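You operate a simulated robot arm through the tools that you are given. There is no shell and no other tool. Be economical: measure what you need, move in short steps, check, and stop when the job is done.

The job below is to be done with a simulated robot arm. You get a single attempt, and the scene is never put back.

## Task
Lay the firm carton across the slot and strap it.
Fine: Set the pull by its label: SOFT takes 40, FIRM 120, HARD 160. Carry the strap clip over the carton into the brass slot, let go, press start, then put the clip back in the grey rest. One tight, sound strap; leave the other carton be. The machine stays on, at rest. Keep hands and goods off strap, slot and clip while it draws. Crush, scorch, knock over or drop nothing. Set down upright: what you pick out.

Only the result counts: the job must be done as asked and must still hold three seconds after the hand-in. Knocking over, shifting, dropping, spilling or breaking anything else fails it.

## Robot
A 7-joint arm with a two-finger parallel gripper, fixed in place. Base frame: the origin is at the foot of the arm, x ahead of it, y to its left, z up; the work surface is at about z = 0. Lengths are in m, angles in rad, forces in N, time in s.
With the tool pointing down near the work surface it reaches from about 0.24 to 0.62 m from the base axis. Its first joint turns from -1.152 to 1.152 rad. Payload 2.6 kg.
The tool frame sits at the grasp point between the pads (the TCP): z along the fingers, y along the line on which they close. The tips reach 0.03 m beyond it. Largest opening 0.094 m; finger width 0.028, thickness 0.01; the body of the gripper, 0.05 by 0.096 m, starts 0.055 m behind the TCP.
Orientation is told as [roll, pitch, yaw] about the base's x, y, z axes, in that order, counted from this pose: with the fingers straight down and closing along the base's y, the tool's x points along the base's -x, its y along +y and its z along -z.

## Interface
- The arm moves only by the tool jog_arm. Its argument "moves" is a list of rows, each a list of 2 entries, a list of its own where there are three numbers: the shift along the base's x, y, z in units of 20 mm (1.0 is 20 mm), then the turn, a rotation vector about the base's x, y, z in units of 4 degrees (1.0 is 4 degrees). In form: [[[tx, ty, tz], [ax, ay, az]], ...]. A call has 1 to 12 rows; each row shifts and turns the commanded pose from where the row before left it. "fingers" is the opening, from 0 (shut) to 1 (fully open), set as the call begins (left out, the last holds). A call with a number of a shift or a turn outside -1 to 1 is refused whole. Rows are played at 5 a second. More than 0.05 m and 0.15 rad between two rows, or a gripper value outside its range, and nothing of the call is played. Where a pose cannot be reached the arm comes as near as it can. A force on the tool above 40 N (or 10 N above the force at the start of the call, whichever is more), or a blocked arm, ends the call early, and 0.2 s more pass. The fingers move at their own pace (about 0.072 m/s each) and stop on an object; they squeeze with about 41 N. The grip force told is the motor's: it shows also when the fingers shut on nothing. Time passes only in rows, and 0.2 s behind the last, so rows that do not move let the fingers close. It gives the time, the measured TCP pose, the force on the tool (base axes), the opening and the grip force at its end, in the units of the frame above (readings bear some noise), with the torque about the TCP (base axes, N m) and any sound that the robot's microphone picked up, and new pictures: "show" is both (left out), scene, wrist or none.
- Cameras (640 x 400 px; columns grow to the right, rows downward): "scene" is fixed at [0.0334, 0.4327, 0.5583]; the picture's right is [-0.79, -0.62, 0.00], its down [-0.39, 0.50, -0.77] and it looks along [0.48, -0.61, -0.64] (base axes); focal length 241 px, centre (320, 200). "wrist" rides on the gripper at [0.076, 0.014, -0.103] in the tool frame; the picture's right is [-0.18, 0.98, 0.00], its down [-0.75, -0.14, -0.64] and it looks along [-0.63, -0.12, 0.77] (tool axes); focal length 243 px, centre (320, 200). There is no depth. A picture from a camera that has moved, and an enlarged one, comes with that camera's place and axes in the base frame and with its lens.
- close_up(camera, box): a new picture of the part [left, top, right, bottom] of that camera's present view, enlarged. It takes no simulated time.
- job_done(): hands the job in; it is judged then, once.

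Work in short steps. Places have to be worked out from the pictures, the camera data and where the tool is seen: move nearer, look again, correct. Check each grasp and each placing, and mend what went wrong. You have 120 turns and 200 pictures in all, those below and enlarged ones among them. Open the gripper and draw the arm clear of the work before you hand the job in, unless the task says otherwise; then end with one line.

The tools are called after "Request:" as name(argument=value, ...) on one line, values as JSON. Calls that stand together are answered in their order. jog_arm: Moves the arm, as the interface text tells. Its arguments: {"type":"object","properties":{"moves":{"type":"array"},"fingers":{"type":"number"},"show":{"type":"string","enum":["both","scene","wrist","none"]}},"required":["moves"]} The other tools are called the same way: close_up (camera, box) takes an enlarged picture of a part of a camera's view; job_done () hands the job in.

At the start:

```text
time_s: 0.0
ee_pos: [0.3349, 0.049, 0.4009]
tcp_rot: [0.0, 0.001, -0.001]
force: [-0.3, 0.3, 0.1]
wrist_torque: [-0.02, 0.02, 0.01]
grip_width: 0.0938
grasp_force: 0.0
```

scene: 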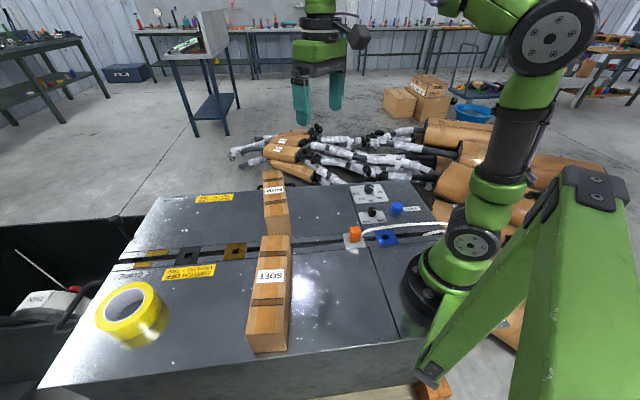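
wrist: 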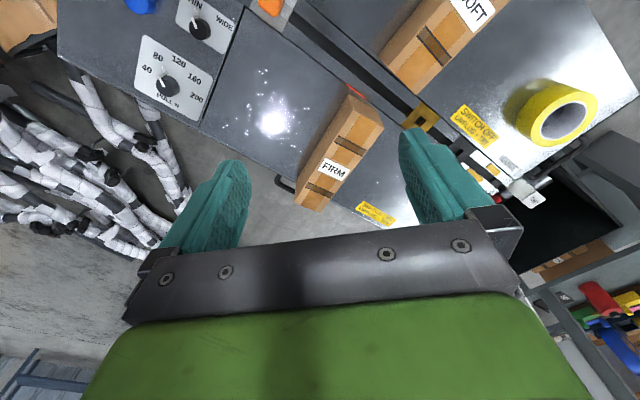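

I start by looking at the controls and the slot area enlarged.

Request:
close_up(camera="scene", box=[330, 170, 460, 255])

Request:
close_up(camera="scene", box=[100, 170, 330, 300])

Request:
close_up(camera="wrist", box=[60, 0, 300, 150])

Request:
close_up(camera="wrist", box=[340, 60, 580, 230])

```text
4.71 times, centred on (395, 212) of scene
camera zoom: at [0.0334, 0.4327, 0.5583], right [-0.79, -0.62, 0.0], down [-0.39, 0.5, -0.77], along [0.48, -0.61, -0.64], focal length 1136 px, centre (-33, 141)
```

zoom: 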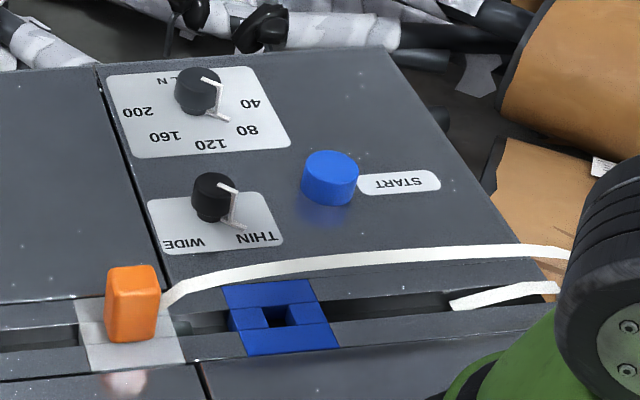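

```text
2.78 times, centred on (215, 235) of scene
camera zoom: at [0.0334, 0.4327, 0.5583], right [-0.79, -0.62, 0.0], down [-0.39, 0.5, -0.77], along [0.48, -0.61, -0.64], focal length 671 px, centre (612, 103)
```

zoom: 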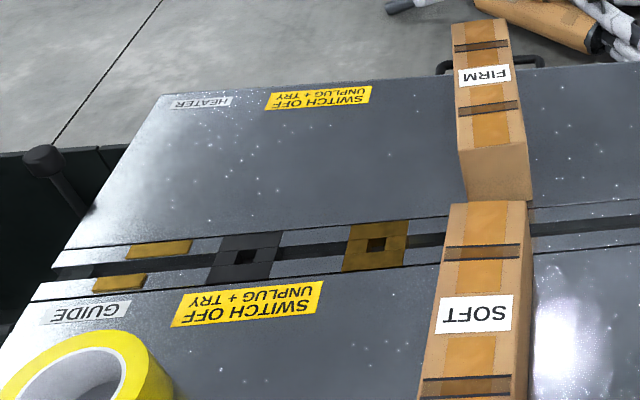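

```text
2.67 times, centred on (180, 75) of wrist
camera zoom: at [0.2584, 0.0625, 0.5048], right [0.18, 0.98, 0.0], down [0.75, -0.14, 0.64], along [0.63, -0.12, -0.77], focal length 647 px, centre (693, 533)
```

zoom: 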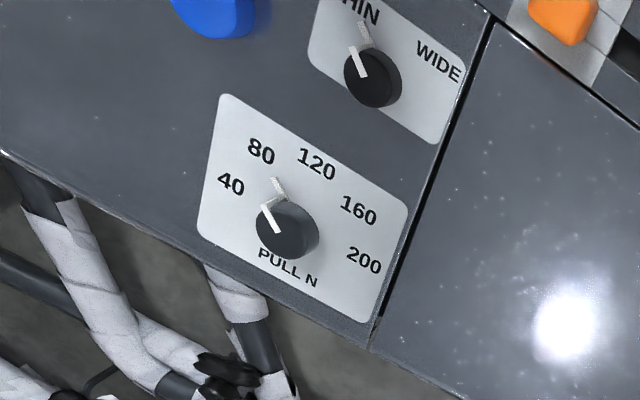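

```text
2.35 times, centred on (460, 145) of wrist
camera zoom: at [0.2584, 0.0625, 0.5048], right [0.18, 0.98, 0.0], down [0.75, -0.14, 0.64], along [0.63, -0.12, -0.77], focal length 571 px, centre (-9, 329)
```

zoom: 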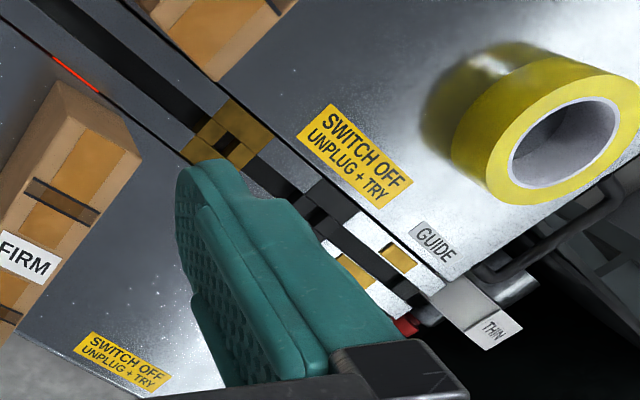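

The work surface is at about z = 0. I estimate the pull knob near (0.335,-0.25), start near (0.21,-0.21), the clip near (0.26,-0.02), the brass slot near (0.50,0.233) and FIRM near (0.525,0.04). I move towards the panel for a nearer look.

Request:
jog_arm(moves=[[[-0.2, -1, -0.8], [0, 0, 0]], [[-0.2, -1, -0.8], [0, 0, 0]], [[-0.2, -1, -0.8], [0, 0, 0]], [[-0.2, -1, -0.8], [0, 0, 0]], [[-0.2, -1, -0.8], [0, 0, 0]], [[-0.2, -1, -0.8], [0, 0, 0]], [[-0.2, -1, -0.8], [0, 0, 0]], [[-0.2, -1, -0.8], [0, 0, 0]], [[-0.2, -1, -0.8], [0, 0, 0]], [[-0.2, -1, -0.8], [0, 0, 0]], [[-0.2, -1, -0.8], [0, 0, 0]], [[-0.2, -1, -0.8], [0, 0, 0]]])

```text
time_s: 2.6
ee_pos: [0.2861, -0.1916, 0.2103]
tcp_rot: [0.0, 0.0, 0.0]
force: [0.2, 0.1, 0.4]
wrist_torque: [-0.04, -0.01, -0.04]
grip_width: 0.0936
grasp_force: 0.2
camera wrist: at [0.2109, -0.1778, 0.3126], right [0.18, 0.98, 0.0], down [0.75, -0.14, 0.64], along [0.63, -0.12, -0.77], focal length 243 px, centre (320, 200)
```

scene: 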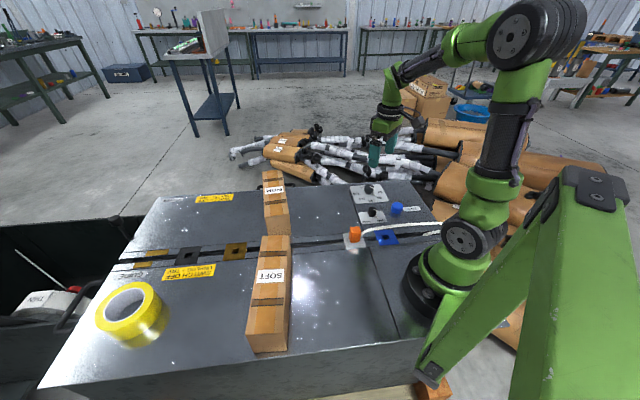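
wrist: 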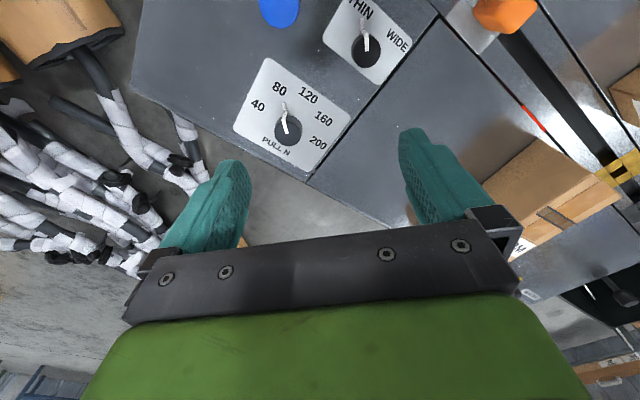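

Request:
close_up(camera="wrist", box=[220, 0, 420, 180])

Request:
close_up(camera="wrist", box=[440, 0, 640, 190])

```text
2.22 times, centred on (320, 90) of wrist
camera zoom: at [0.2109, -0.1778, 0.3126], right [0.18, 0.98, 0.0], down [0.75, -0.14, 0.64], along [0.63, -0.12, -0.77], focal length 539 px, centre (320, 444)
```

zoom: 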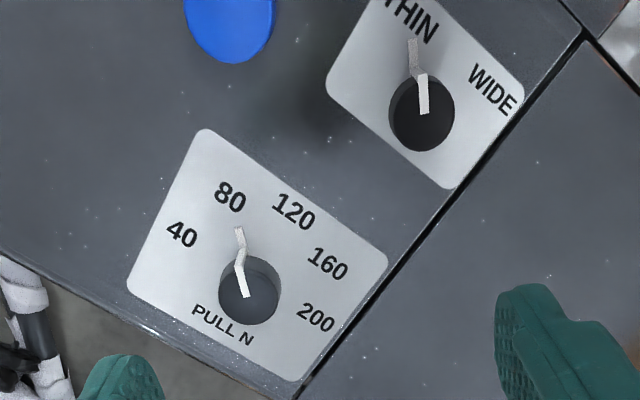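

```text
2.11 times, centred on (540, 95) of wrist
camera zoom: at [0.2109, -0.1778, 0.3126], right [0.18, 0.98, 0.0], down [0.75, -0.14, 0.64], along [0.63, -0.12, -0.77], focal length 511 px, centre (-143, 421)
```

zoom: 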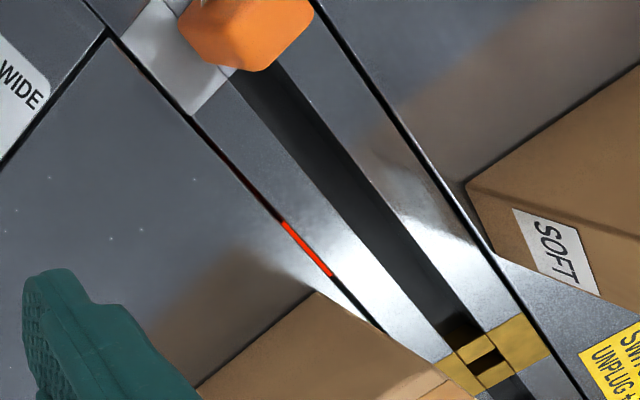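

The pull points at 80 and the other selector is at THIN. A red line shows beside the slot, so I move for a nearer look at it and the slot.

Request:
jog_arm(moves=[[[0, 1, 0], [0, 0, 0]], [[0, 1, 0], [0, 0, 0]], [[0, 1, 0], [0, 0, 0]], [[0, 1, 0], [0, 0, 0]], [[0, 1, 0], [0, 0, 0]], [[0, 1, 0], [0, 0, 0]], [[0, 1, 0], [0, 0, 0]], [[0, 1, 0], [0, 0, 0]], [[0, 1, 0], [0, 0, 0]], [[0, 1, 0], [0, 0, 0]], [[0, 1, 0], [0, 0, 0]], [[0, 1, 0], [0, 0, 0]]], show="wrist")

Request:
close_up(camera="wrist", box=[200, 0, 440, 150])

```text
time_s: 5.2
ee_pos: [0.2858, 0.05, 0.2109]
tcp_rot: [0.0, -0.001, 0.0]
force: [-0.4, -0.2, 0.5]
wrist_torque: [0.01, -0.01, 0.02]
grip_width: 0.094
grasp_force: 0.0
camera wrist: at [0.2097, 0.0628, 0.3128], right [0.18, 0.98, 0.0], down [0.75, -0.14, 0.64], along [0.63, -0.12, -0.77], focal length 243 px, centre (320, 200)
```

wrist: 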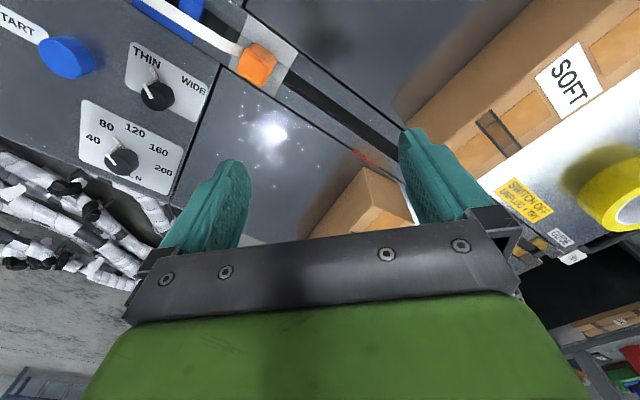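

```text
2.67 times, centred on (320, 75) of wrist
camera zoom: at [0.2097, 0.0628, 0.3128], right [0.18, 0.98, 0.0], down [0.75, -0.14, 0.64], along [0.63, -0.12, -0.77], focal length 647 px, centre (320, 533)
```

zoom: 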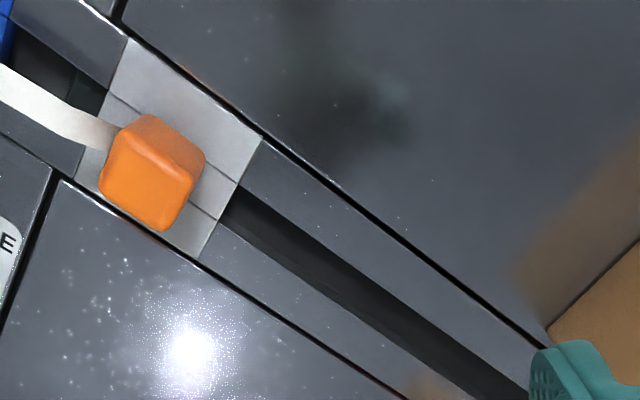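

Enlarging the red line from here.

Request:
close_up(camera="wrist", box=[320, 110, 430, 190])

Request:
close_up(camera="scene", box=[270, 190, 370, 260])

```text
5.00 times, centred on (375, 150) of wrist
camera zoom: at [0.2097, 0.0628, 0.3128], right [0.18, 0.98, 0.0], down [0.75, -0.14, 0.64], along [0.63, -0.12, -0.77], focal length 1213 px, centre (45, 450)
```

zoom: 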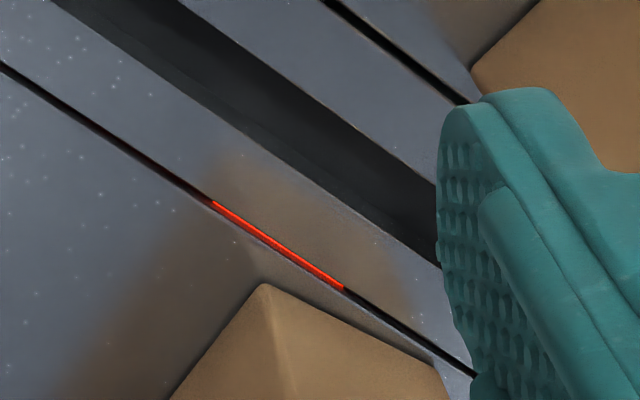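

```text
5.71 times, centred on (320, 225) of scene
camera zoom: at [0.0334, 0.4327, 0.5583], right [-0.79, -0.62, 0.0], down [-0.39, 0.5, -0.77], along [0.48, -0.61, -0.64], focal length 1379 px, centre (320, 57)
```

zoom: 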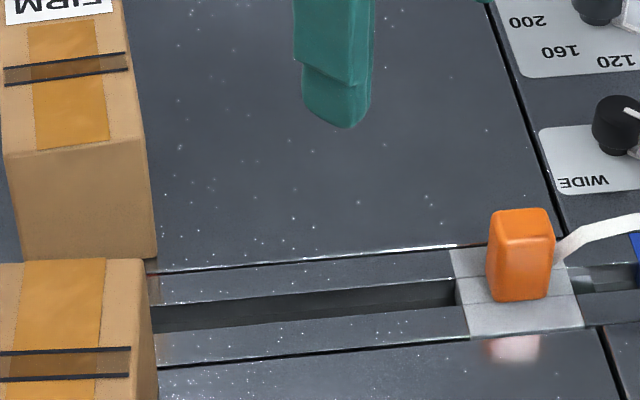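

I read the dial centre as (0.333,-0.243), with the numbers 45° apart. The pointer is at 180° (80), so 120 needs −45° about z. I move above the knob.

Request:
jog_arm(moves=[[[0.2, -1, 0], [0, 0, 0]], [[0.2, -1, 0], [0, 0, 0]], [[0.2, -1, 0], [0, 0, 0]], [[0.2, -1, 0], [0, 0, 0]], [[0.2, -1, 0], [0, 0, 0]], [[0.2, -1, 0], [0, 0, 0]], [[0.2, -1, 0], [0, 0, 0]], [[0.2, -1, 0], [0, 0, 0]], [[0.2, -1, -0.7], [0, 0, 0]], [[0.2, -1, -1], [0, 0, 0]], [[0.2, -1, -1], [0, 0, 0]], [[0.2, -1, -1], [0, 0, 0]]], show="none")

Request:
jog_arm(moves=[[[0, -1, 0], [0, 0, 0]], [[0, -1, 0], [0, 0, 0]], [[0, -0.65, 0], [0, 0, 0]]], fingers=0.75)

```text
time_s: 7.8
ee_pos: [0.335, -0.1912, 0.1372]
tcp_rot: [-0.001, 0.001, 0.0]
force: [0.7, -0.2, -0.4]
wrist_torque: [-0.01, -0.02, -0.02]
grip_width: 0.094
grasp_force: 0.0
```

```text
time_s: 8.6
ee_pos: [0.3349, -0.2441, 0.1352]
tcp_rot: [0.0, 0.001, 0.002]
force: [0.3, -0.1, 0.5]
wrist_torque: [0.02, 0.01, 0.0]
grip_width: 0.0703
grasp_force: 0.1
camera wrist: at [0.2595, -0.2302, 0.2382], right [0.18, 0.98, 0.0], down [0.75, -0.14, 0.64], along [0.63, -0.12, -0.77], focal length 243 px, centre (320, 200)
```

scene: 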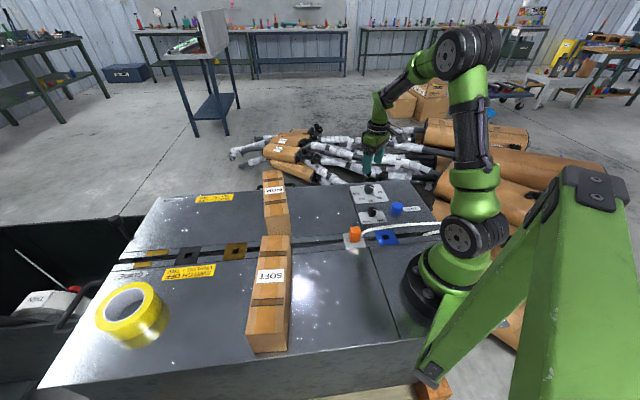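
wrist: 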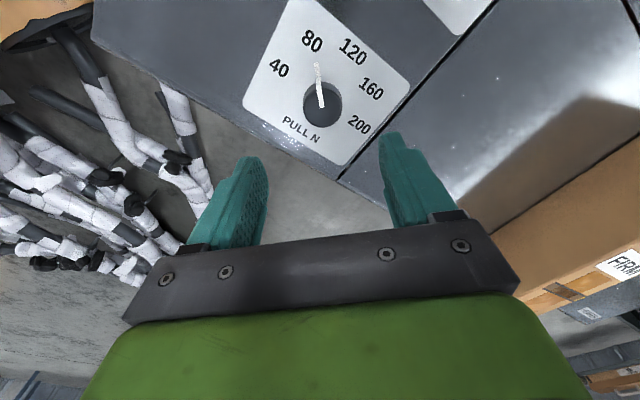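

Knob confirmed at (0.332,-0.242). I descend over it.

Request:
jog_arm(moves=[[[-0.1, 0.1, -1], [0, 0, 0]], [[0, 0, -1], [0, 0, 0]], [[0, 0, -1], [0, 0, 0]], [[0, 0, -1], [0, 0, 0]], [[0, 0, -0.7], [0, 0, 0]]])

Request:
close_up(camera="scene", box=[330, 150, 430, 215])

```text
time_s: 9.8
ee_pos: [0.3315, -0.2416, 0.0426]
tcp_rot: [-0.001, -0.001, -0.001]
force: [-0.1, 0.3, 0.2]
wrist_torque: [0.01, -0.01, 0.03]
grip_width: 0.0706
grasp_force: 0.0
camera wrist: at [0.2562, -0.2294, 0.1444], right [0.19, 0.98, 0.0], down [0.75, -0.14, 0.64], along [0.63, -0.12, -0.77], focal length 243 px, centre (320, 200)
```

scene: 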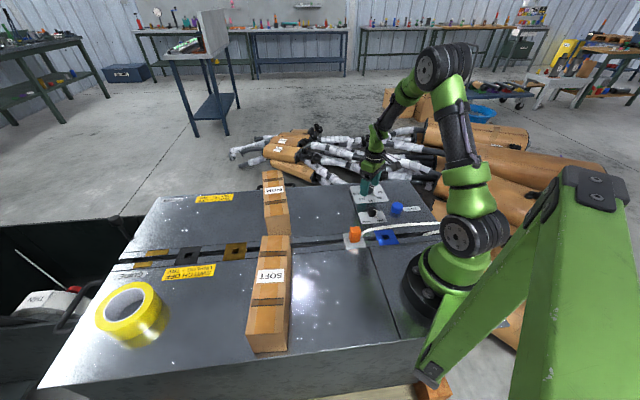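
wrist: 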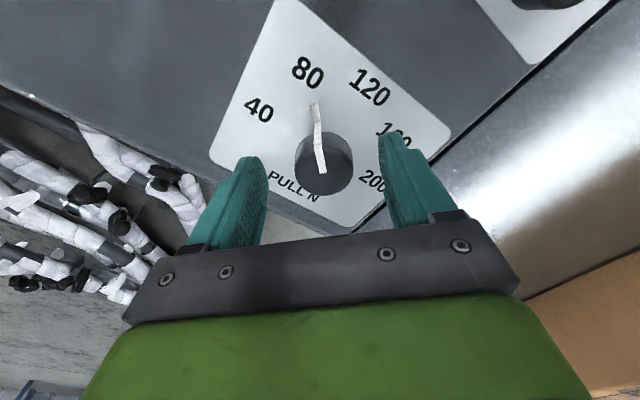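

```text
6.15 times, centred on (380, 182) of scene
camera zoom: at [0.0334, 0.4327, 0.5583], right [-0.79, -0.62, 0.0], down [-0.39, 0.5, -0.77], along [0.48, -0.61, -0.64], focal length 1485 px, centre (-49, 308)
```

zoom: 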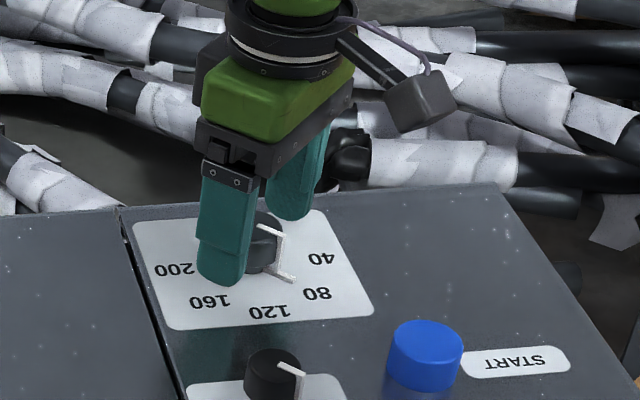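

The fingers straddle the knob. I lower 4 mm more and close.

Request:
jog_arm(moves=[[[-0.05, 0, -0.2], [0, 0, 0]]], show="none")

Request:
jog_arm(moves=[[[0, 0, 0], [0, 0, 0]], [[0, 0, 0], [0, 0, 0]], [[0, 0, 0], [0, 0, 0]]], fingers=0, show="wrist")

```text
time_s: 10.2
ee_pos: [0.3308, -0.2428, 0.0384]
tcp_rot: [0.001, 0.001, -0.002]
force: [-0.3, -0.5, -0.8]
wrist_torque: [-0.01, -0.02, -0.01]
grip_width: 0.0706
grasp_force: 0.1
```

```text
time_s: 11.0
ee_pos: [0.3309, -0.2404, 0.0377]
tcp_rot: [0.004, 0.0, 0.0]
force: [-1.2, 12.1, 3.2]
wrist_torque: [-0.35, -0.07, -0.01]
grip_width: 0.0356
grasp_force: 45.1
camera wrist: at [0.2556, -0.2276, 0.1405], right [0.18, 0.98, 0.0], down [0.75, -0.14, 0.64], along [0.63, -0.12, -0.77], focal length 243 px, centre (320, 200)
```

wrist: 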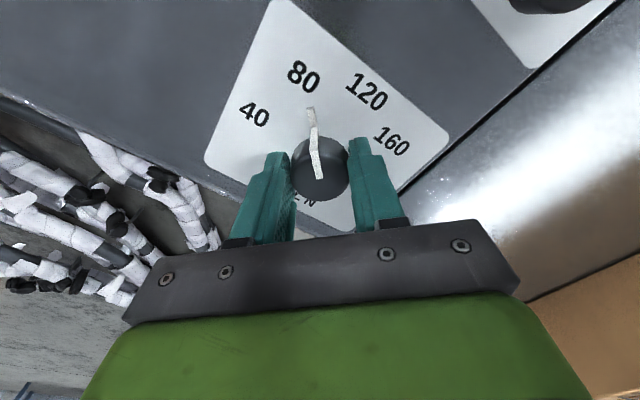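

The knob is gripped at 36 mm across. I relieve the side load and turn −45°.

Request:
jog_arm(moves=[[[0, 0.12, 0], [0, 0, -0.75]], [[0, 0, 0], [0, 0, -1]], [[0, 0, 0], [0, 0, -1]], [[0, 0, 0], [0, 0, -1]], [[0, 0, 0], [0, 0, -1]], [[0, 0, 0], [0, 0, -1]], [[0, 0, 0], [0, 0, -1]], [[0, 0, 0], [0, 0, -1]], [[0, 0, 0], [0, 0, -1]], [[0, 0, 0], [0, 0, -1]], [[0, 0, 0], [0, 0, -1]], [[0, 0, 0], [0, 0, -0.5]]])

Request:
close_up(camera="wrist", box=[200, 20, 440, 230])

```text
time_s: 13.6
ee_pos: [0.3306, -0.2388, 0.0393]
tcp_rot: [0.0, -0.002, -0.785]
force: [10.1, -9.2, -20.9]
wrist_torque: [-0.58, -1.23, 0.01]
grip_width: 0.0356
grasp_force: 45.0
camera wrist: at [0.2878, -0.1764, 0.1408], right [0.83, 0.56, 0.0], down [0.43, -0.63, 0.64], along [0.36, -0.53, -0.77], focal length 243 px, centre (320, 200)
```

scene: 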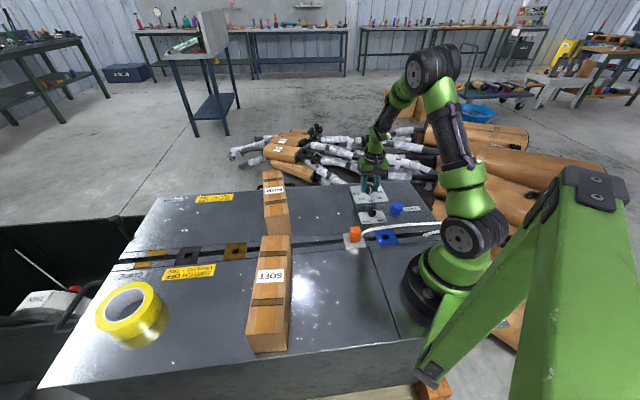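
wrist: 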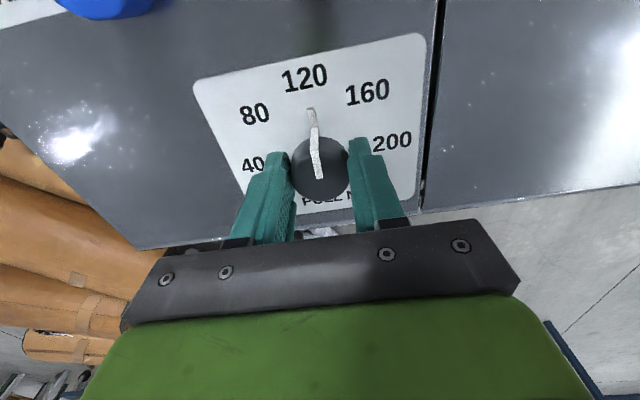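

```text
1.90 times, centred on (320, 125) of wrist
camera zoom: at [0.2878, -0.1764, 0.1408], right [0.83, 0.56, 0.0], down [0.43, -0.63, 0.64], along [0.36, -0.53, -0.77], focal length 462 px, centre (320, 343)
```

zoom: 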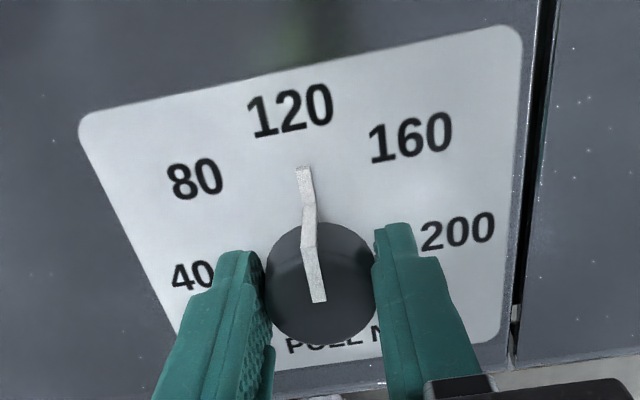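

The pointer now sits against 120 just as it did against 80. I release and rise.

Request:
jog_arm(moves=[[[0, 0, 0], [0, 0, 0]], [[0, 0, 0], [0, 0, 0]]], fingers=0.75, show="none")

Request:
jog_arm(moves=[[[0, 0, 0.7], [0, 0, 0]], [[0, 0, 1], [0, 0, 0]], [[0, 0, 1], [0, 0, 0]], [[0, 0, 1], [0, 0, 0]], [[0, 0, 1], [0, 0, 0]], [[0, 0, 1], [0, 0, 0]]], show="wrist")

Request:
close_up(camera="wrist", box=[220, 0, 420, 150])

```text
time_s: 14.2
ee_pos: [0.3315, -0.2387, 0.038]
tcp_rot: [-0.002, -0.001, -0.787]
force: [0.6, -0.5, -0.2]
wrist_torque: [0.03, -0.04, 0.04]
grip_width: 0.0705
grasp_force: 0.0
```

```text
time_s: 15.6
ee_pos: [0.3323, -0.2389, 0.1523]
tcp_rot: [-0.001, 0.0, -0.786]
force: [0.3, -0.1, 0.1]
wrist_torque: [0.01, 0.01, -0.02]
grip_width: 0.0706
grasp_force: 0.1
camera wrist: at [0.2879, -0.1759, 0.2556], right [0.83, 0.56, 0.0], down [0.43, -0.63, 0.64], along [0.36, -0.53, -0.77], focal length 243 px, centre (320, 200)
```

wrist: 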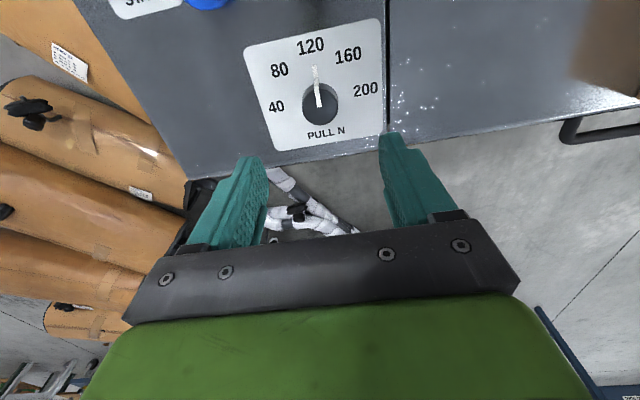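

```text
2.67 times, centred on (320, 75) of wrist
camera zoom: at [0.2879, -0.1759, 0.2556], right [0.83, 0.56, 0.0], down [0.43, -0.63, 0.64], along [0.36, -0.53, -0.77], focal length 647 px, centre (320, 533)
```

zoom: 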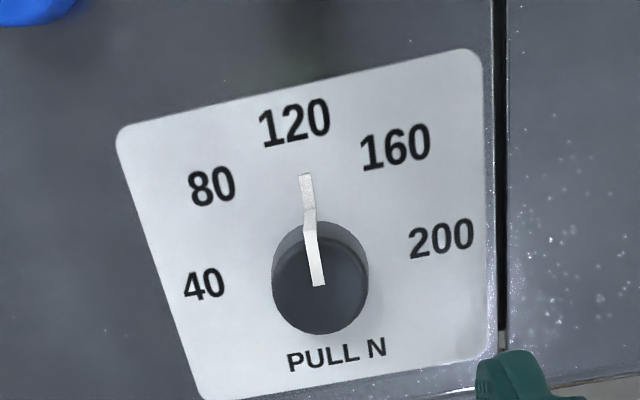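

The dial is set at 120. Next I move up and over towards the FIRM carton to measure it.

Request:
jog_arm(moves=[[[0, 0.5, 1], [0, 0, 0]], [[0, 1, 1], [0, 0, 0]], [[0.5, 1, 1], [0, 0, 0]], [[0.5, 1, 1], [0, 0, 0]], [[0.5, 1, 1], [0, 0, 0]], [[0.5, 1, 1], [0, 0, 0]], [[0.5, 1, 0], [0, 0, 0]], [[0.5, 1, 0], [0, 0, 0]], [[0.5, 1, 0], [0, 0, 0]], [[0.5, 1, 0], [0, 0, 0]], [[0.5, 1, 0], [0, 0, 0]], [[0.5, 1, 0], [0, 0, 0]]], fingers=1, show="none")

Request:
jog_arm(moves=[[[0.4, 1, 0], [0, 0, 0]], [[0.4, 1, 0], [0, 0, 0]], [[0.4, 1, 0], [0, 0, 0]], [[0, 1, 0], [0, 0, 0]], [[0, 1, 0], [0, 0, 0]]])

```text
time_s: 18.2
ee_pos: [0.4316, -0.0103, 0.2709]
tcp_rot: [-0.001, -0.001, -0.786]
force: [0.7, 0.5, 1.0]
wrist_torque: [0.0, -0.03, -0.02]
grip_width: 0.0942
grasp_force: 0.0
```

```text
time_s: 19.4
ee_pos: [0.4542, 0.0901, 0.2734]
tcp_rot: [0.001, 0.0, -0.787]
force: [0.9, 0.1, 0.7]
wrist_torque: [0.0, 0.0, 0.03]
grip_width: 0.0938
grasp_force: 0.1
camera wrist: at [0.4114, 0.1532, 0.3759], right [0.83, 0.56, 0.0], down [0.43, -0.63, 0.64], along [0.36, -0.53, -0.77], focal length 243 px, centre (320, 200)
```

scene: 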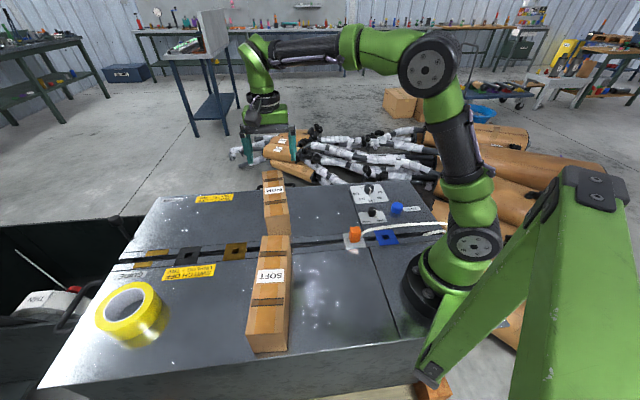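
wrist: 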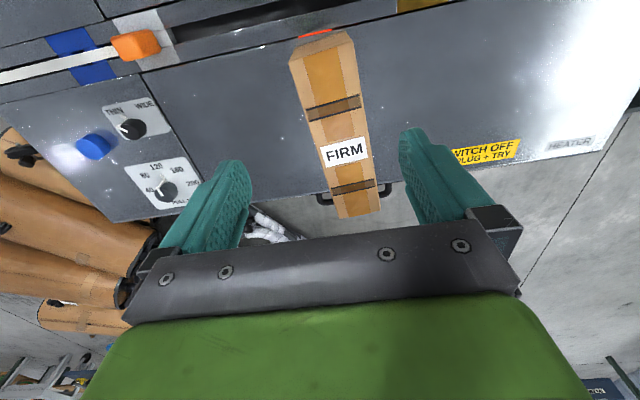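

A good view; I enlarge it for measuring.

Request:
close_up(camera="wrist", box=[240, 0, 440, 125])

Request:
close_up(camera="wrist", box=[250, 110, 440, 230])

Request:
close_up(camera="wrist", box=[20, 0, 260, 150])

```text
3.20 times, centred on (340, 62) of wrist
camera zoom: at [0.4114, 0.1532, 0.3759], right [0.83, 0.56, 0.0], down [0.43, -0.63, 0.64], along [0.36, -0.53, -0.77], focal length 776 px, centre (256, 640)
```

zoom: 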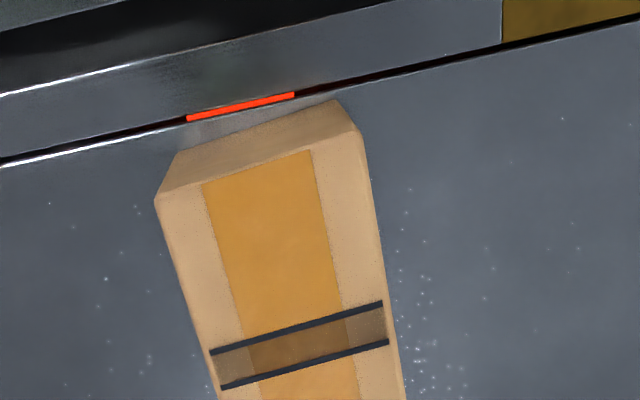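

```text
3.33 times, centred on (345, 170) of wrist
camera zoom: at [0.4114, 0.1532, 0.3759], right [0.83, 0.56, 0.0], down [0.43, -0.63, 0.64], along [0.36, -0.53, -0.77], focal length 809 px, centre (237, 300)
```

zoom: 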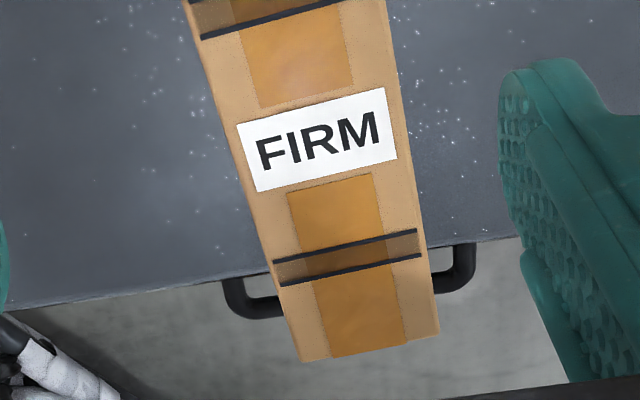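

```text
2.67 times, centred on (140, 75) of wrist
camera zoom: at [0.4114, 0.1532, 0.3759], right [0.83, 0.56, 0.0], down [0.43, -0.63, 0.64], along [0.36, -0.53, -0.77], focal length 647 px, centre (800, 533)
```

zoom: 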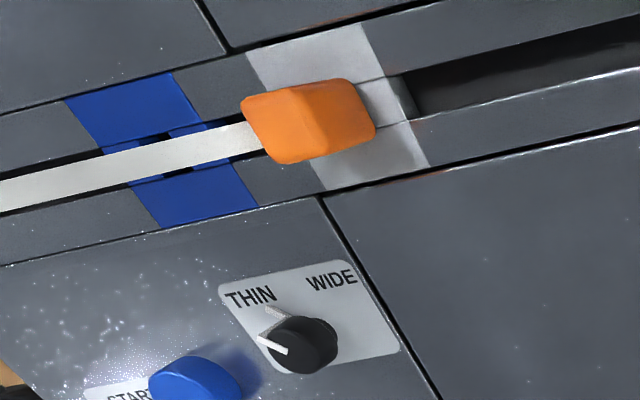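

FIRM is centred at (0.5245,0.043), about 0.067 wide and 0.232 long, with its top near 0.092 and its axis at −39.6°. The slot runs at 45° from the rest at (0.250,-0.011) to brass at (0.50,0.233). The free stretch for FIRM, clear of SOFT and the clip, is around (0.327,0.063). I go above FIRM now.

Request:
jog_arm(moves=[[[0.88, -0.585, -0.9], [0, 0, 0.34]], [[0.88, -0.585, -0.9], [0, 0, 0.34]], [[0.88, -0.585, -0.9], [0, 0, 0.34]], [[0.88, -0.585, -0.9], [0, 0, 0.34]], [[0, 0, -0.9], [0, 0, 0]], [[0, 0, -0.9], [0, 0, 0]]])

```text
time_s: 20.8
ee_pos: [0.5246, 0.044, 0.1649]
tcp_rot: [0.002, -0.002, -0.691]
force: [1.4, -0.3, 0.2]
wrist_torque: [0.0, -0.02, -0.03]
grip_width: 0.0941
grasp_force: 0.1
camera wrist: at [0.4758, 0.1022, 0.2673], right [0.77, 0.64, 0.0], down [0.49, -0.59, 0.64], along [0.41, -0.49, -0.77], focal length 243 px, centre (320, 200)
```

scene: 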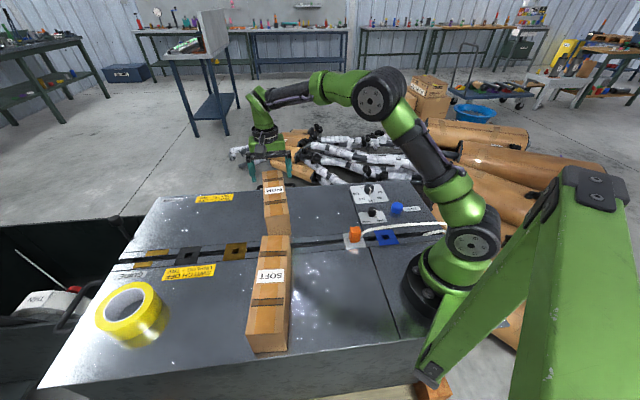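
wrist: 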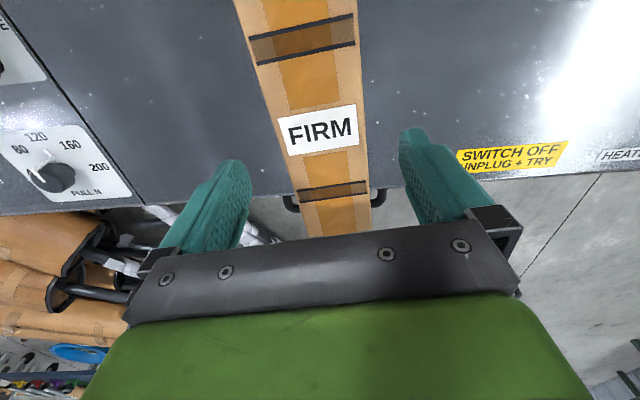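

The tool is over the label centre and aligned. I descend to TCP z ≈ 0.06.

Request:
jog_arm(moves=[[[0, 0, -1], [0, 0, 0]], [[0, 0, -1], [0, 0, 0]], [[0, 0, -1], [0, 0, 0]], [[0, 0, -1], [0, 0, 0]], [[0, 0, -1], [0, 0, 0]], [[0, 0, -0.25], [0, 0, 0]]])

```text
time_s: 22.2
ee_pos: [0.5255, 0.0445, 0.0587]
tcp_rot: [-0.001, 0.0, -0.692]
force: [0.9, -0.4, 0.2]
wrist_torque: [-0.01, -0.01, -0.03]
grip_width: 0.0939
grasp_force: 0.0
camera wrist: at [0.4761, 0.1026, 0.1613], right [0.77, 0.64, 0.0], down [0.49, -0.59, 0.64], along [0.41, -0.49, -0.77], focal length 243 px, centre (320, 200)
```

scene: 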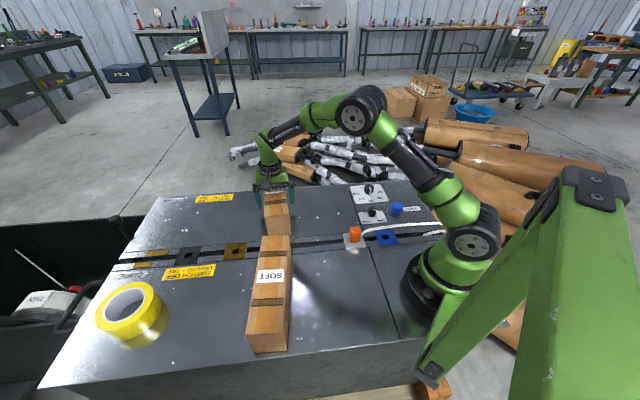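
wrist: 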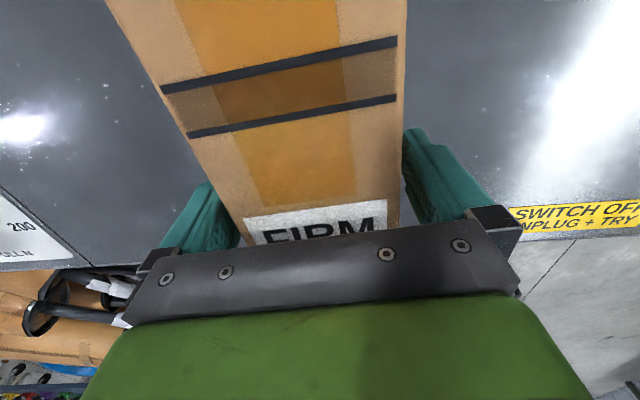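

No contact so far, with the fingers astride the carton. I close and let them settle.

Request:
jog_arm(moves=[[[0, 0, 0], [0, 0, 0]], [[0, 0, 0], [0, 0, 0]], [[0, 0, 0], [0, 0, 0]]], fingers=0.55, show="none")

```text
time_s: 23.0
ee_pos: [0.5257, 0.0437, 0.0583]
tcp_rot: [-0.001, 0.001, -0.692]
force: [-0.2, 0.2, -0.3]
wrist_torque: [-0.07, -0.05, -0.03]
grip_width: 0.0741
grasp_force: 41.1
```

The carton is gripped at 0.074 m wide. I lift 20 mm and check the load.

Request:
jog_arm(moves=[[[0, 0, 0.5], [0, 0, 0]], [[0, 0, 0.5], [0, 0, 0]], [[0, 0, 0], [0, 0, 0]]])

```text
time_s: 23.8
ee_pos: [0.5256, 0.0441, 0.0803]
tcp_rot: [0.0, 0.0, -0.691]
force: [-0.1, -0.3, -2.5]
wrist_torque: [0.01, 0.01, -0.02]
grip_width: 0.0739
grasp_force: 40.9
camera wrist: at [0.4761, 0.1023, 0.1823], right [0.77, 0.64, 0.0], down [0.49, -0.59, 0.64], along [0.41, -0.49, -0.77], focal length 243 px, centre (320, 200)
```

scene: 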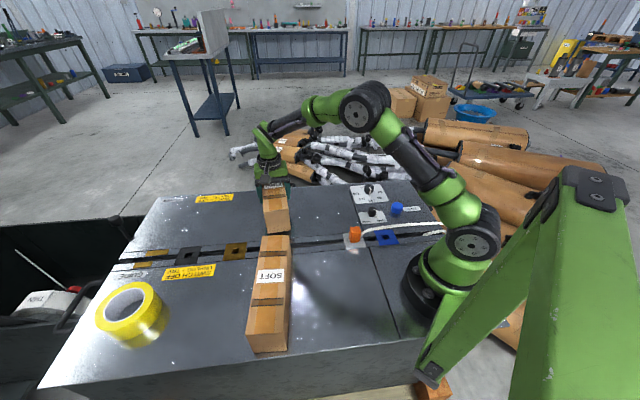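
wrist: 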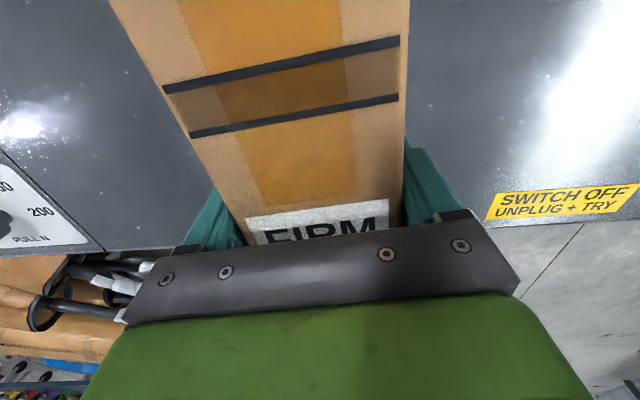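

The carton hangs level, at about 2.5 N. I raise it and carry it over the free slot stretch, turning it square to the slot.

Request:
jog_arm(moves=[[[0, 0, 1], [0, 0, 0]], [[0, 0, 1], [0, 0, 0]], [[0, 0, 1], [0, 0, 0]], [[0, 0, 1], [0, 0, 0]], [[0, 0, 1], [0, 0, 0]]], show="none")

Request:
jog_arm(moves=[[[-0.9, 0.086, 0], [0, 0, -0.123]], [[-0.9, 0.086, 0], [0, 0, -0.123]], [[-0.9, 0.086, 0], [0, 0, -0.123]], [[-0.9, 0.086, 0], [0, 0, -0.123]], [[-0.9, 0.086, 0], [0, 0, -0.123]], [[-0.9, 0.086, 0], [0, 0, -0.123]], [[-0.9, 0.086, 0], [0, 0, -0.123]], [[-0.9, 0.086, 0], [0, 0, -0.123]], [[-0.9, 0.086, 0], [0, 0, -0.123]], [[-0.9, 0.086, 0], [0, 0, -0.123]], [[-0.9, 0.086, 0], [0, 0, -0.123]]])

```text
time_s: 25.0
ee_pos: [0.5267, 0.0418, 0.1801]
tcp_rot: [0.0, -0.001, -0.692]
force: [0.3, -0.2, -3.6]
wrist_torque: [0.01, 0.01, -0.01]
grip_width: 0.0742
grasp_force: 40.8
```

```text
time_s: 27.4
ee_pos: [0.3288, 0.0637, 0.179]
tcp_rot: [0.002, -0.001, -0.786]
force: [-0.5, 0.6, -2.8]
wrist_torque: [-0.01, -0.03, 0.06]
grip_width: 0.0742
grasp_force: 40.6
camera wrist: at [0.2847, 0.1259, 0.2813], right [0.83, 0.56, 0.0], down [0.43, -0.63, 0.64], along [0.36, -0.53, -0.77], focal length 243 px, centre (320, 200)
```

scene: 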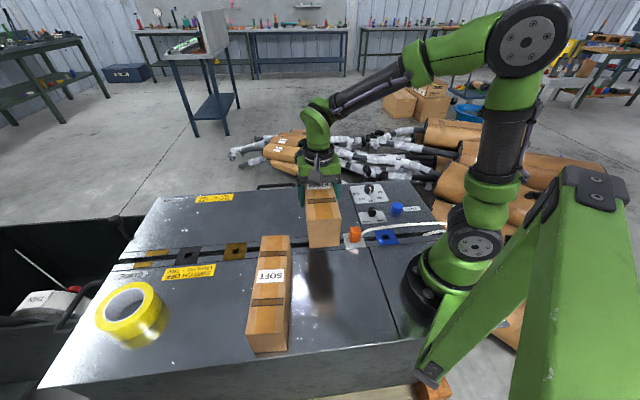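
wrist: 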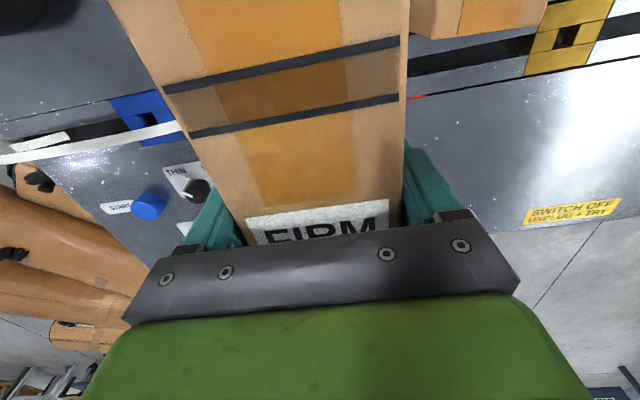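

I lower it most of the way, then check the gaps to SOFT and the clip.

Request:
jog_arm(moves=[[[0, 0, -1], [0, 0, 0]], [[0, 0, -1], [0, 0, 0]], [[0, 0, -1], [0, 0, 0]], [[0, 0, -1], [0, 0, 0]], [[0, 0, -0.9], [0, 0, 0]]])

Request:
close_up(camera="scene", box=[220, 170, 420, 295])

```text
time_s: 28.6
ee_pos: [0.3256, 0.062, 0.0817]
tcp_rot: [0.001, 0.001, -0.784]
force: [-0.3, -0.3, -2.7]
wrist_torque: [0.0, -0.01, -0.04]
grip_width: 0.0738
grasp_force: 40.9
camera wrist: at [0.2838, 0.1254, 0.1832], right [0.83, 0.56, 0.0], down [0.43, -0.63, 0.64], along [0.36, -0.53, -0.77], focal length 243 px, centre (320, 200)
```

scene: 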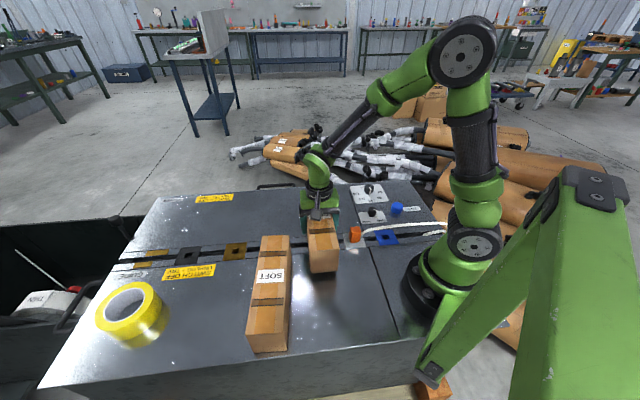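
wrist: 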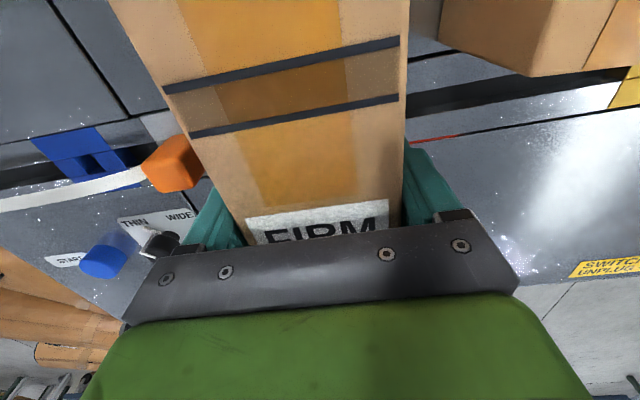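

```text
3.20 times, centred on (320, 232) of scene
camera zoom: at [0.0334, 0.4327, 0.5583], right [-0.79, -0.62, 0.0], down [-0.39, 0.5, -0.77], along [0.48, -0.61, -0.64], focal length 772 px, centre (320, 96)
```

zoom: 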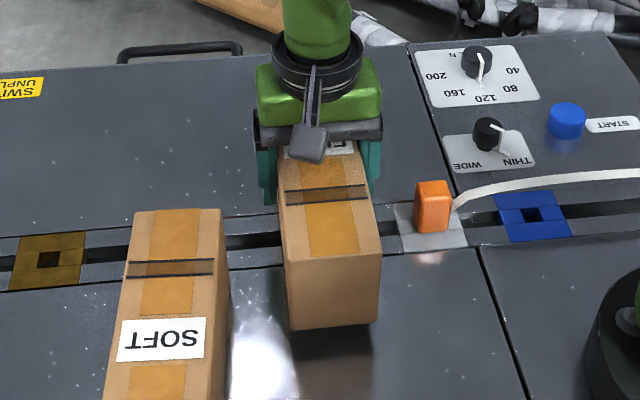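

Both gaps look good. I lower to the table in small steps.

Request:
jog_arm(moves=[[[0.05, 0.05, -0.5], [0, 0, 0]], [[0, 0, -0.4], [0, 0, 0]], [[0, 0, -0.2], [0, 0, 0]], [[0, 0, 0], [0, 0, 0]]], show="scene")

```text
time_s: 29.6
ee_pos: [0.3296, 0.0636, 0.0595]
tcp_rot: [0.001, 0.0, -0.787]
force: [-2.0, 0.1, 6.1]
wrist_torque: [-0.33, 0.19, 0.02]
grip_width: 0.0741
grasp_force: 41.2
```

scene: 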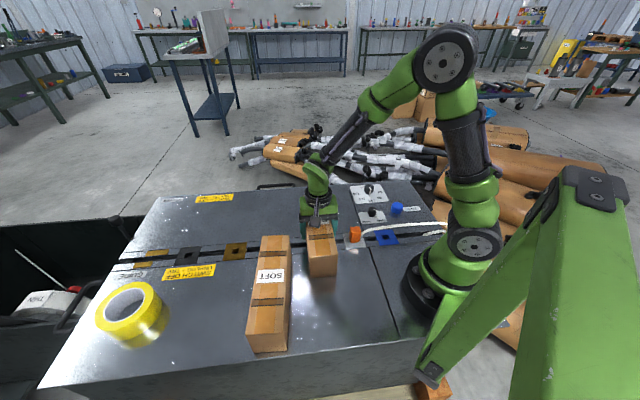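

The table carries the carton now. I open the fingers and rise straight up.

Request:
jog_arm(moves=[[[0, 0, 0], [0, 0, 0]], [[0, 0, 0], [0, 0, 0]]], fingers=0.98, show="none")

Request:
jog_arm(moves=[[[0, 0, 0.6], [0, 0, 0]], [[0, 0, 0.8], [0, 0, 0]], [[0, 0, 1], [0, 0, 0]], [[0, 0, 1], [0, 0, 0]], [[0, 0, 1], [0, 0, 0]], [[0, 0, 1], [0, 0, 0]], [[0, 0, 1], [0, 0, 0]], [[0, 0, 1], [0, 0, 0]]])

Request:
close_up(camera="scene", box=[220, 170, 420, 295])

```text
time_s: 30.2
ee_pos: [0.3291, 0.0641, 0.0586]
tcp_rot: [0.0, 0.001, -0.784]
force: [-0.3, -0.8, 0.0]
wrist_torque: [0.0, -0.02, -0.01]
grip_width: 0.0921
grasp_force: 0.0
```

```text
time_s: 32.0
ee_pos: [0.3295, 0.0643, 0.2073]
tcp_rot: [0.001, -0.001, -0.784]
force: [0.5, -0.1, -0.1]
wrist_torque: [0.0, 0.01, -0.01]
grip_width: 0.0922
grasp_force: 0.1
camera wrist: at [0.2856, 0.1266, 0.3096], right [0.83, 0.56, 0.0], down [0.43, -0.63, 0.64], along [0.36, -0.53, -0.77], focal length 243 px, centre (320, 200)
```

scene: 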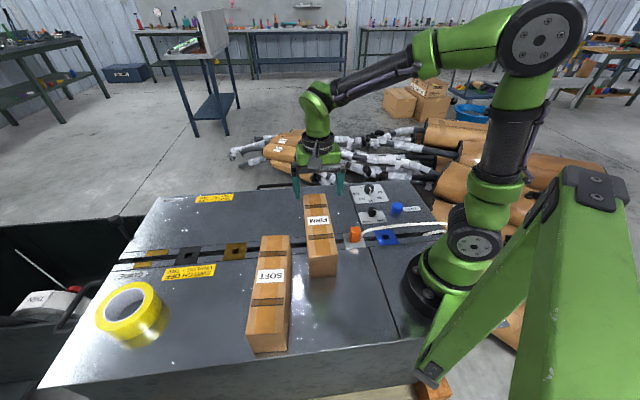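
wrist: 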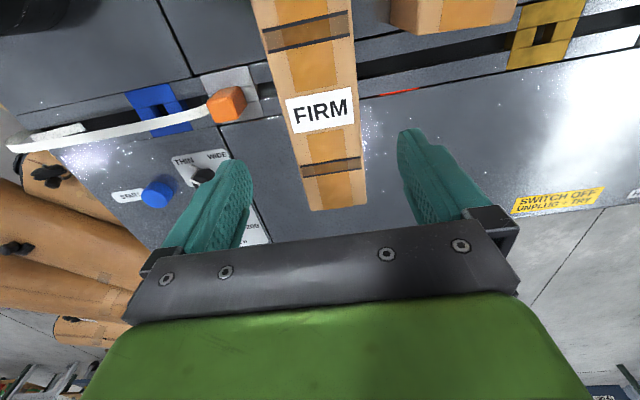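

```text
3.20 times, centred on (320, 232) of scene
camera zoom: at [0.0334, 0.4327, 0.5583], right [-0.79, -0.62, 0.0], down [-0.39, 0.5, -0.77], along [0.48, -0.61, -0.64], focal length 772 px, centre (320, 96)
```

zoom: 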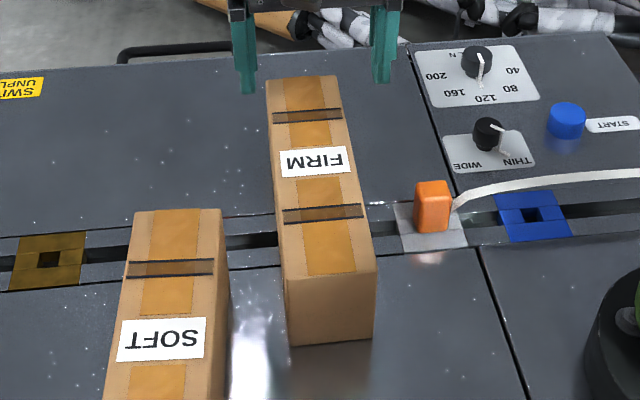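

FIRM sits squarely across the slot, clear of the clip and SOFT. The clip is at about (0.249,-0.0125). I move over it and turn +90° so the fingers close across the slot, away from the strap.

Request:
jog_arm(moves=[[[-0.33, -0.32, 0], [0, 0, 1]], [[-0.33, -0.32, 0], [0, 0, 1]], [[-0.33, -0.32, 0], [0, 0, 1]], [[-0.33, -0.32, 0], [0, 0, 1]], [[-0.33, -0.32, 0], [0, 0, 1]], [[-0.33, -0.32, 0], [0, 0, 1]], [[-0.33, -0.32, 0], [0, 0, 1]], [[-0.33, -0.32, 0], [0, 0, 1]], [[-0.33, -0.32, 0], [0, 0, 1]], [[-0.33, -0.32, 0], [0, 0, 1]], [[-0.33, -0.32, 0], [0, 0, 1]], [[-0.33, -0.32, 0], [0, 0, 1]]], fingers=0.6, show="none")

Request:
jog_arm(moves=[[[0, 0, 0], [0, 0, 1]], [[0, 0, 0], [0, 0, 1]], [[0, 0, 0], [0, 0, 1]], [[0, 0, 0], [0, 0, 1]], [[0, 0, 0], [0, 0, 1]], [[0, 0, 0], [0, 0, 1]], [[0, 0, 0], [0, 0, 1]], [[0, 0, 0], [0, 0, 1]], [[0, 0, 0], [0, 0, 1]], [[0, 0, 0], [0, 0, 1]], [[0, 0, 0], [0, 0, 0.5]]])

```text
time_s: 34.6
ee_pos: [0.2486, -0.0127, 0.2081]
tcp_rot: [-0.001, 0.0, 0.052]
force: [0.2, 0.4, 0.9]
wrist_torque: [0.01, 0.02, -0.02]
grip_width: 0.0562
grasp_force: 0.1
```

```text
time_s: 37.0
ee_pos: [0.2473, -0.0129, 0.2077]
tcp_rot: [0.002, 0.0, 0.787]
force: [0.4, -0.7, 0.9]
wrist_torque: [-0.01, 0.01, 0.01]
grip_width: 0.0563
grasp_force: 0.1
camera wrist: at [0.1854, -0.0583, 0.31], right [-0.57, 0.82, 0.0], down [0.63, 0.43, 0.64], along [0.53, 0.36, -0.77], focal length 243 px, centre (320, 200)
```

scene: 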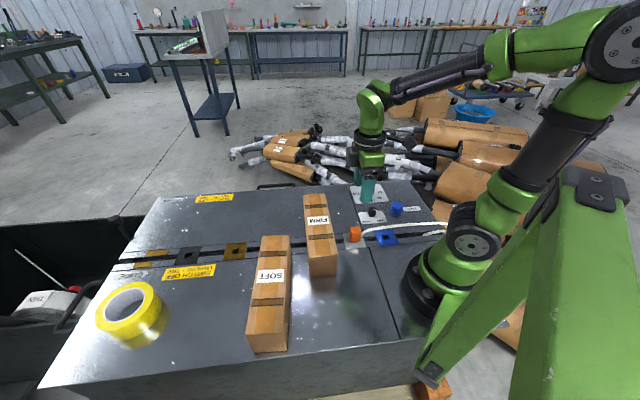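
wrist: 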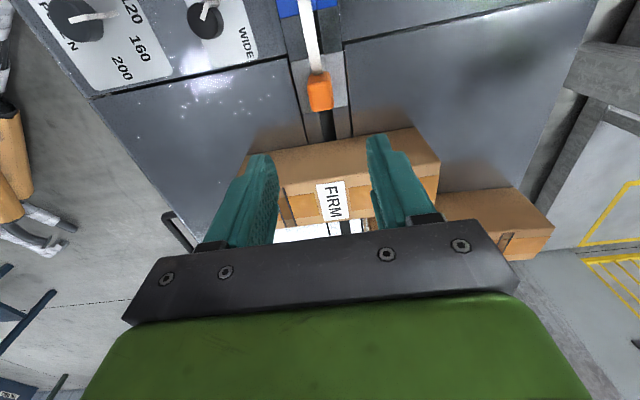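

Request:
close_up(camera="wrist", box=[270, 30, 380, 150])

```text
3.33 times, centred on (325, 90) of wrist
camera zoom: at [0.1854, -0.0583, 0.31], right [-0.57, 0.82, 0.0], down [0.63, 0.43, 0.64], along [0.53, 0.36, -0.77], focal length 809 px, centre (303, 567)
```

zoom: 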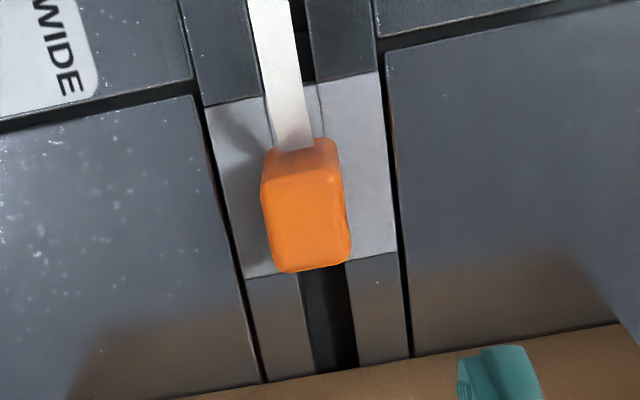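

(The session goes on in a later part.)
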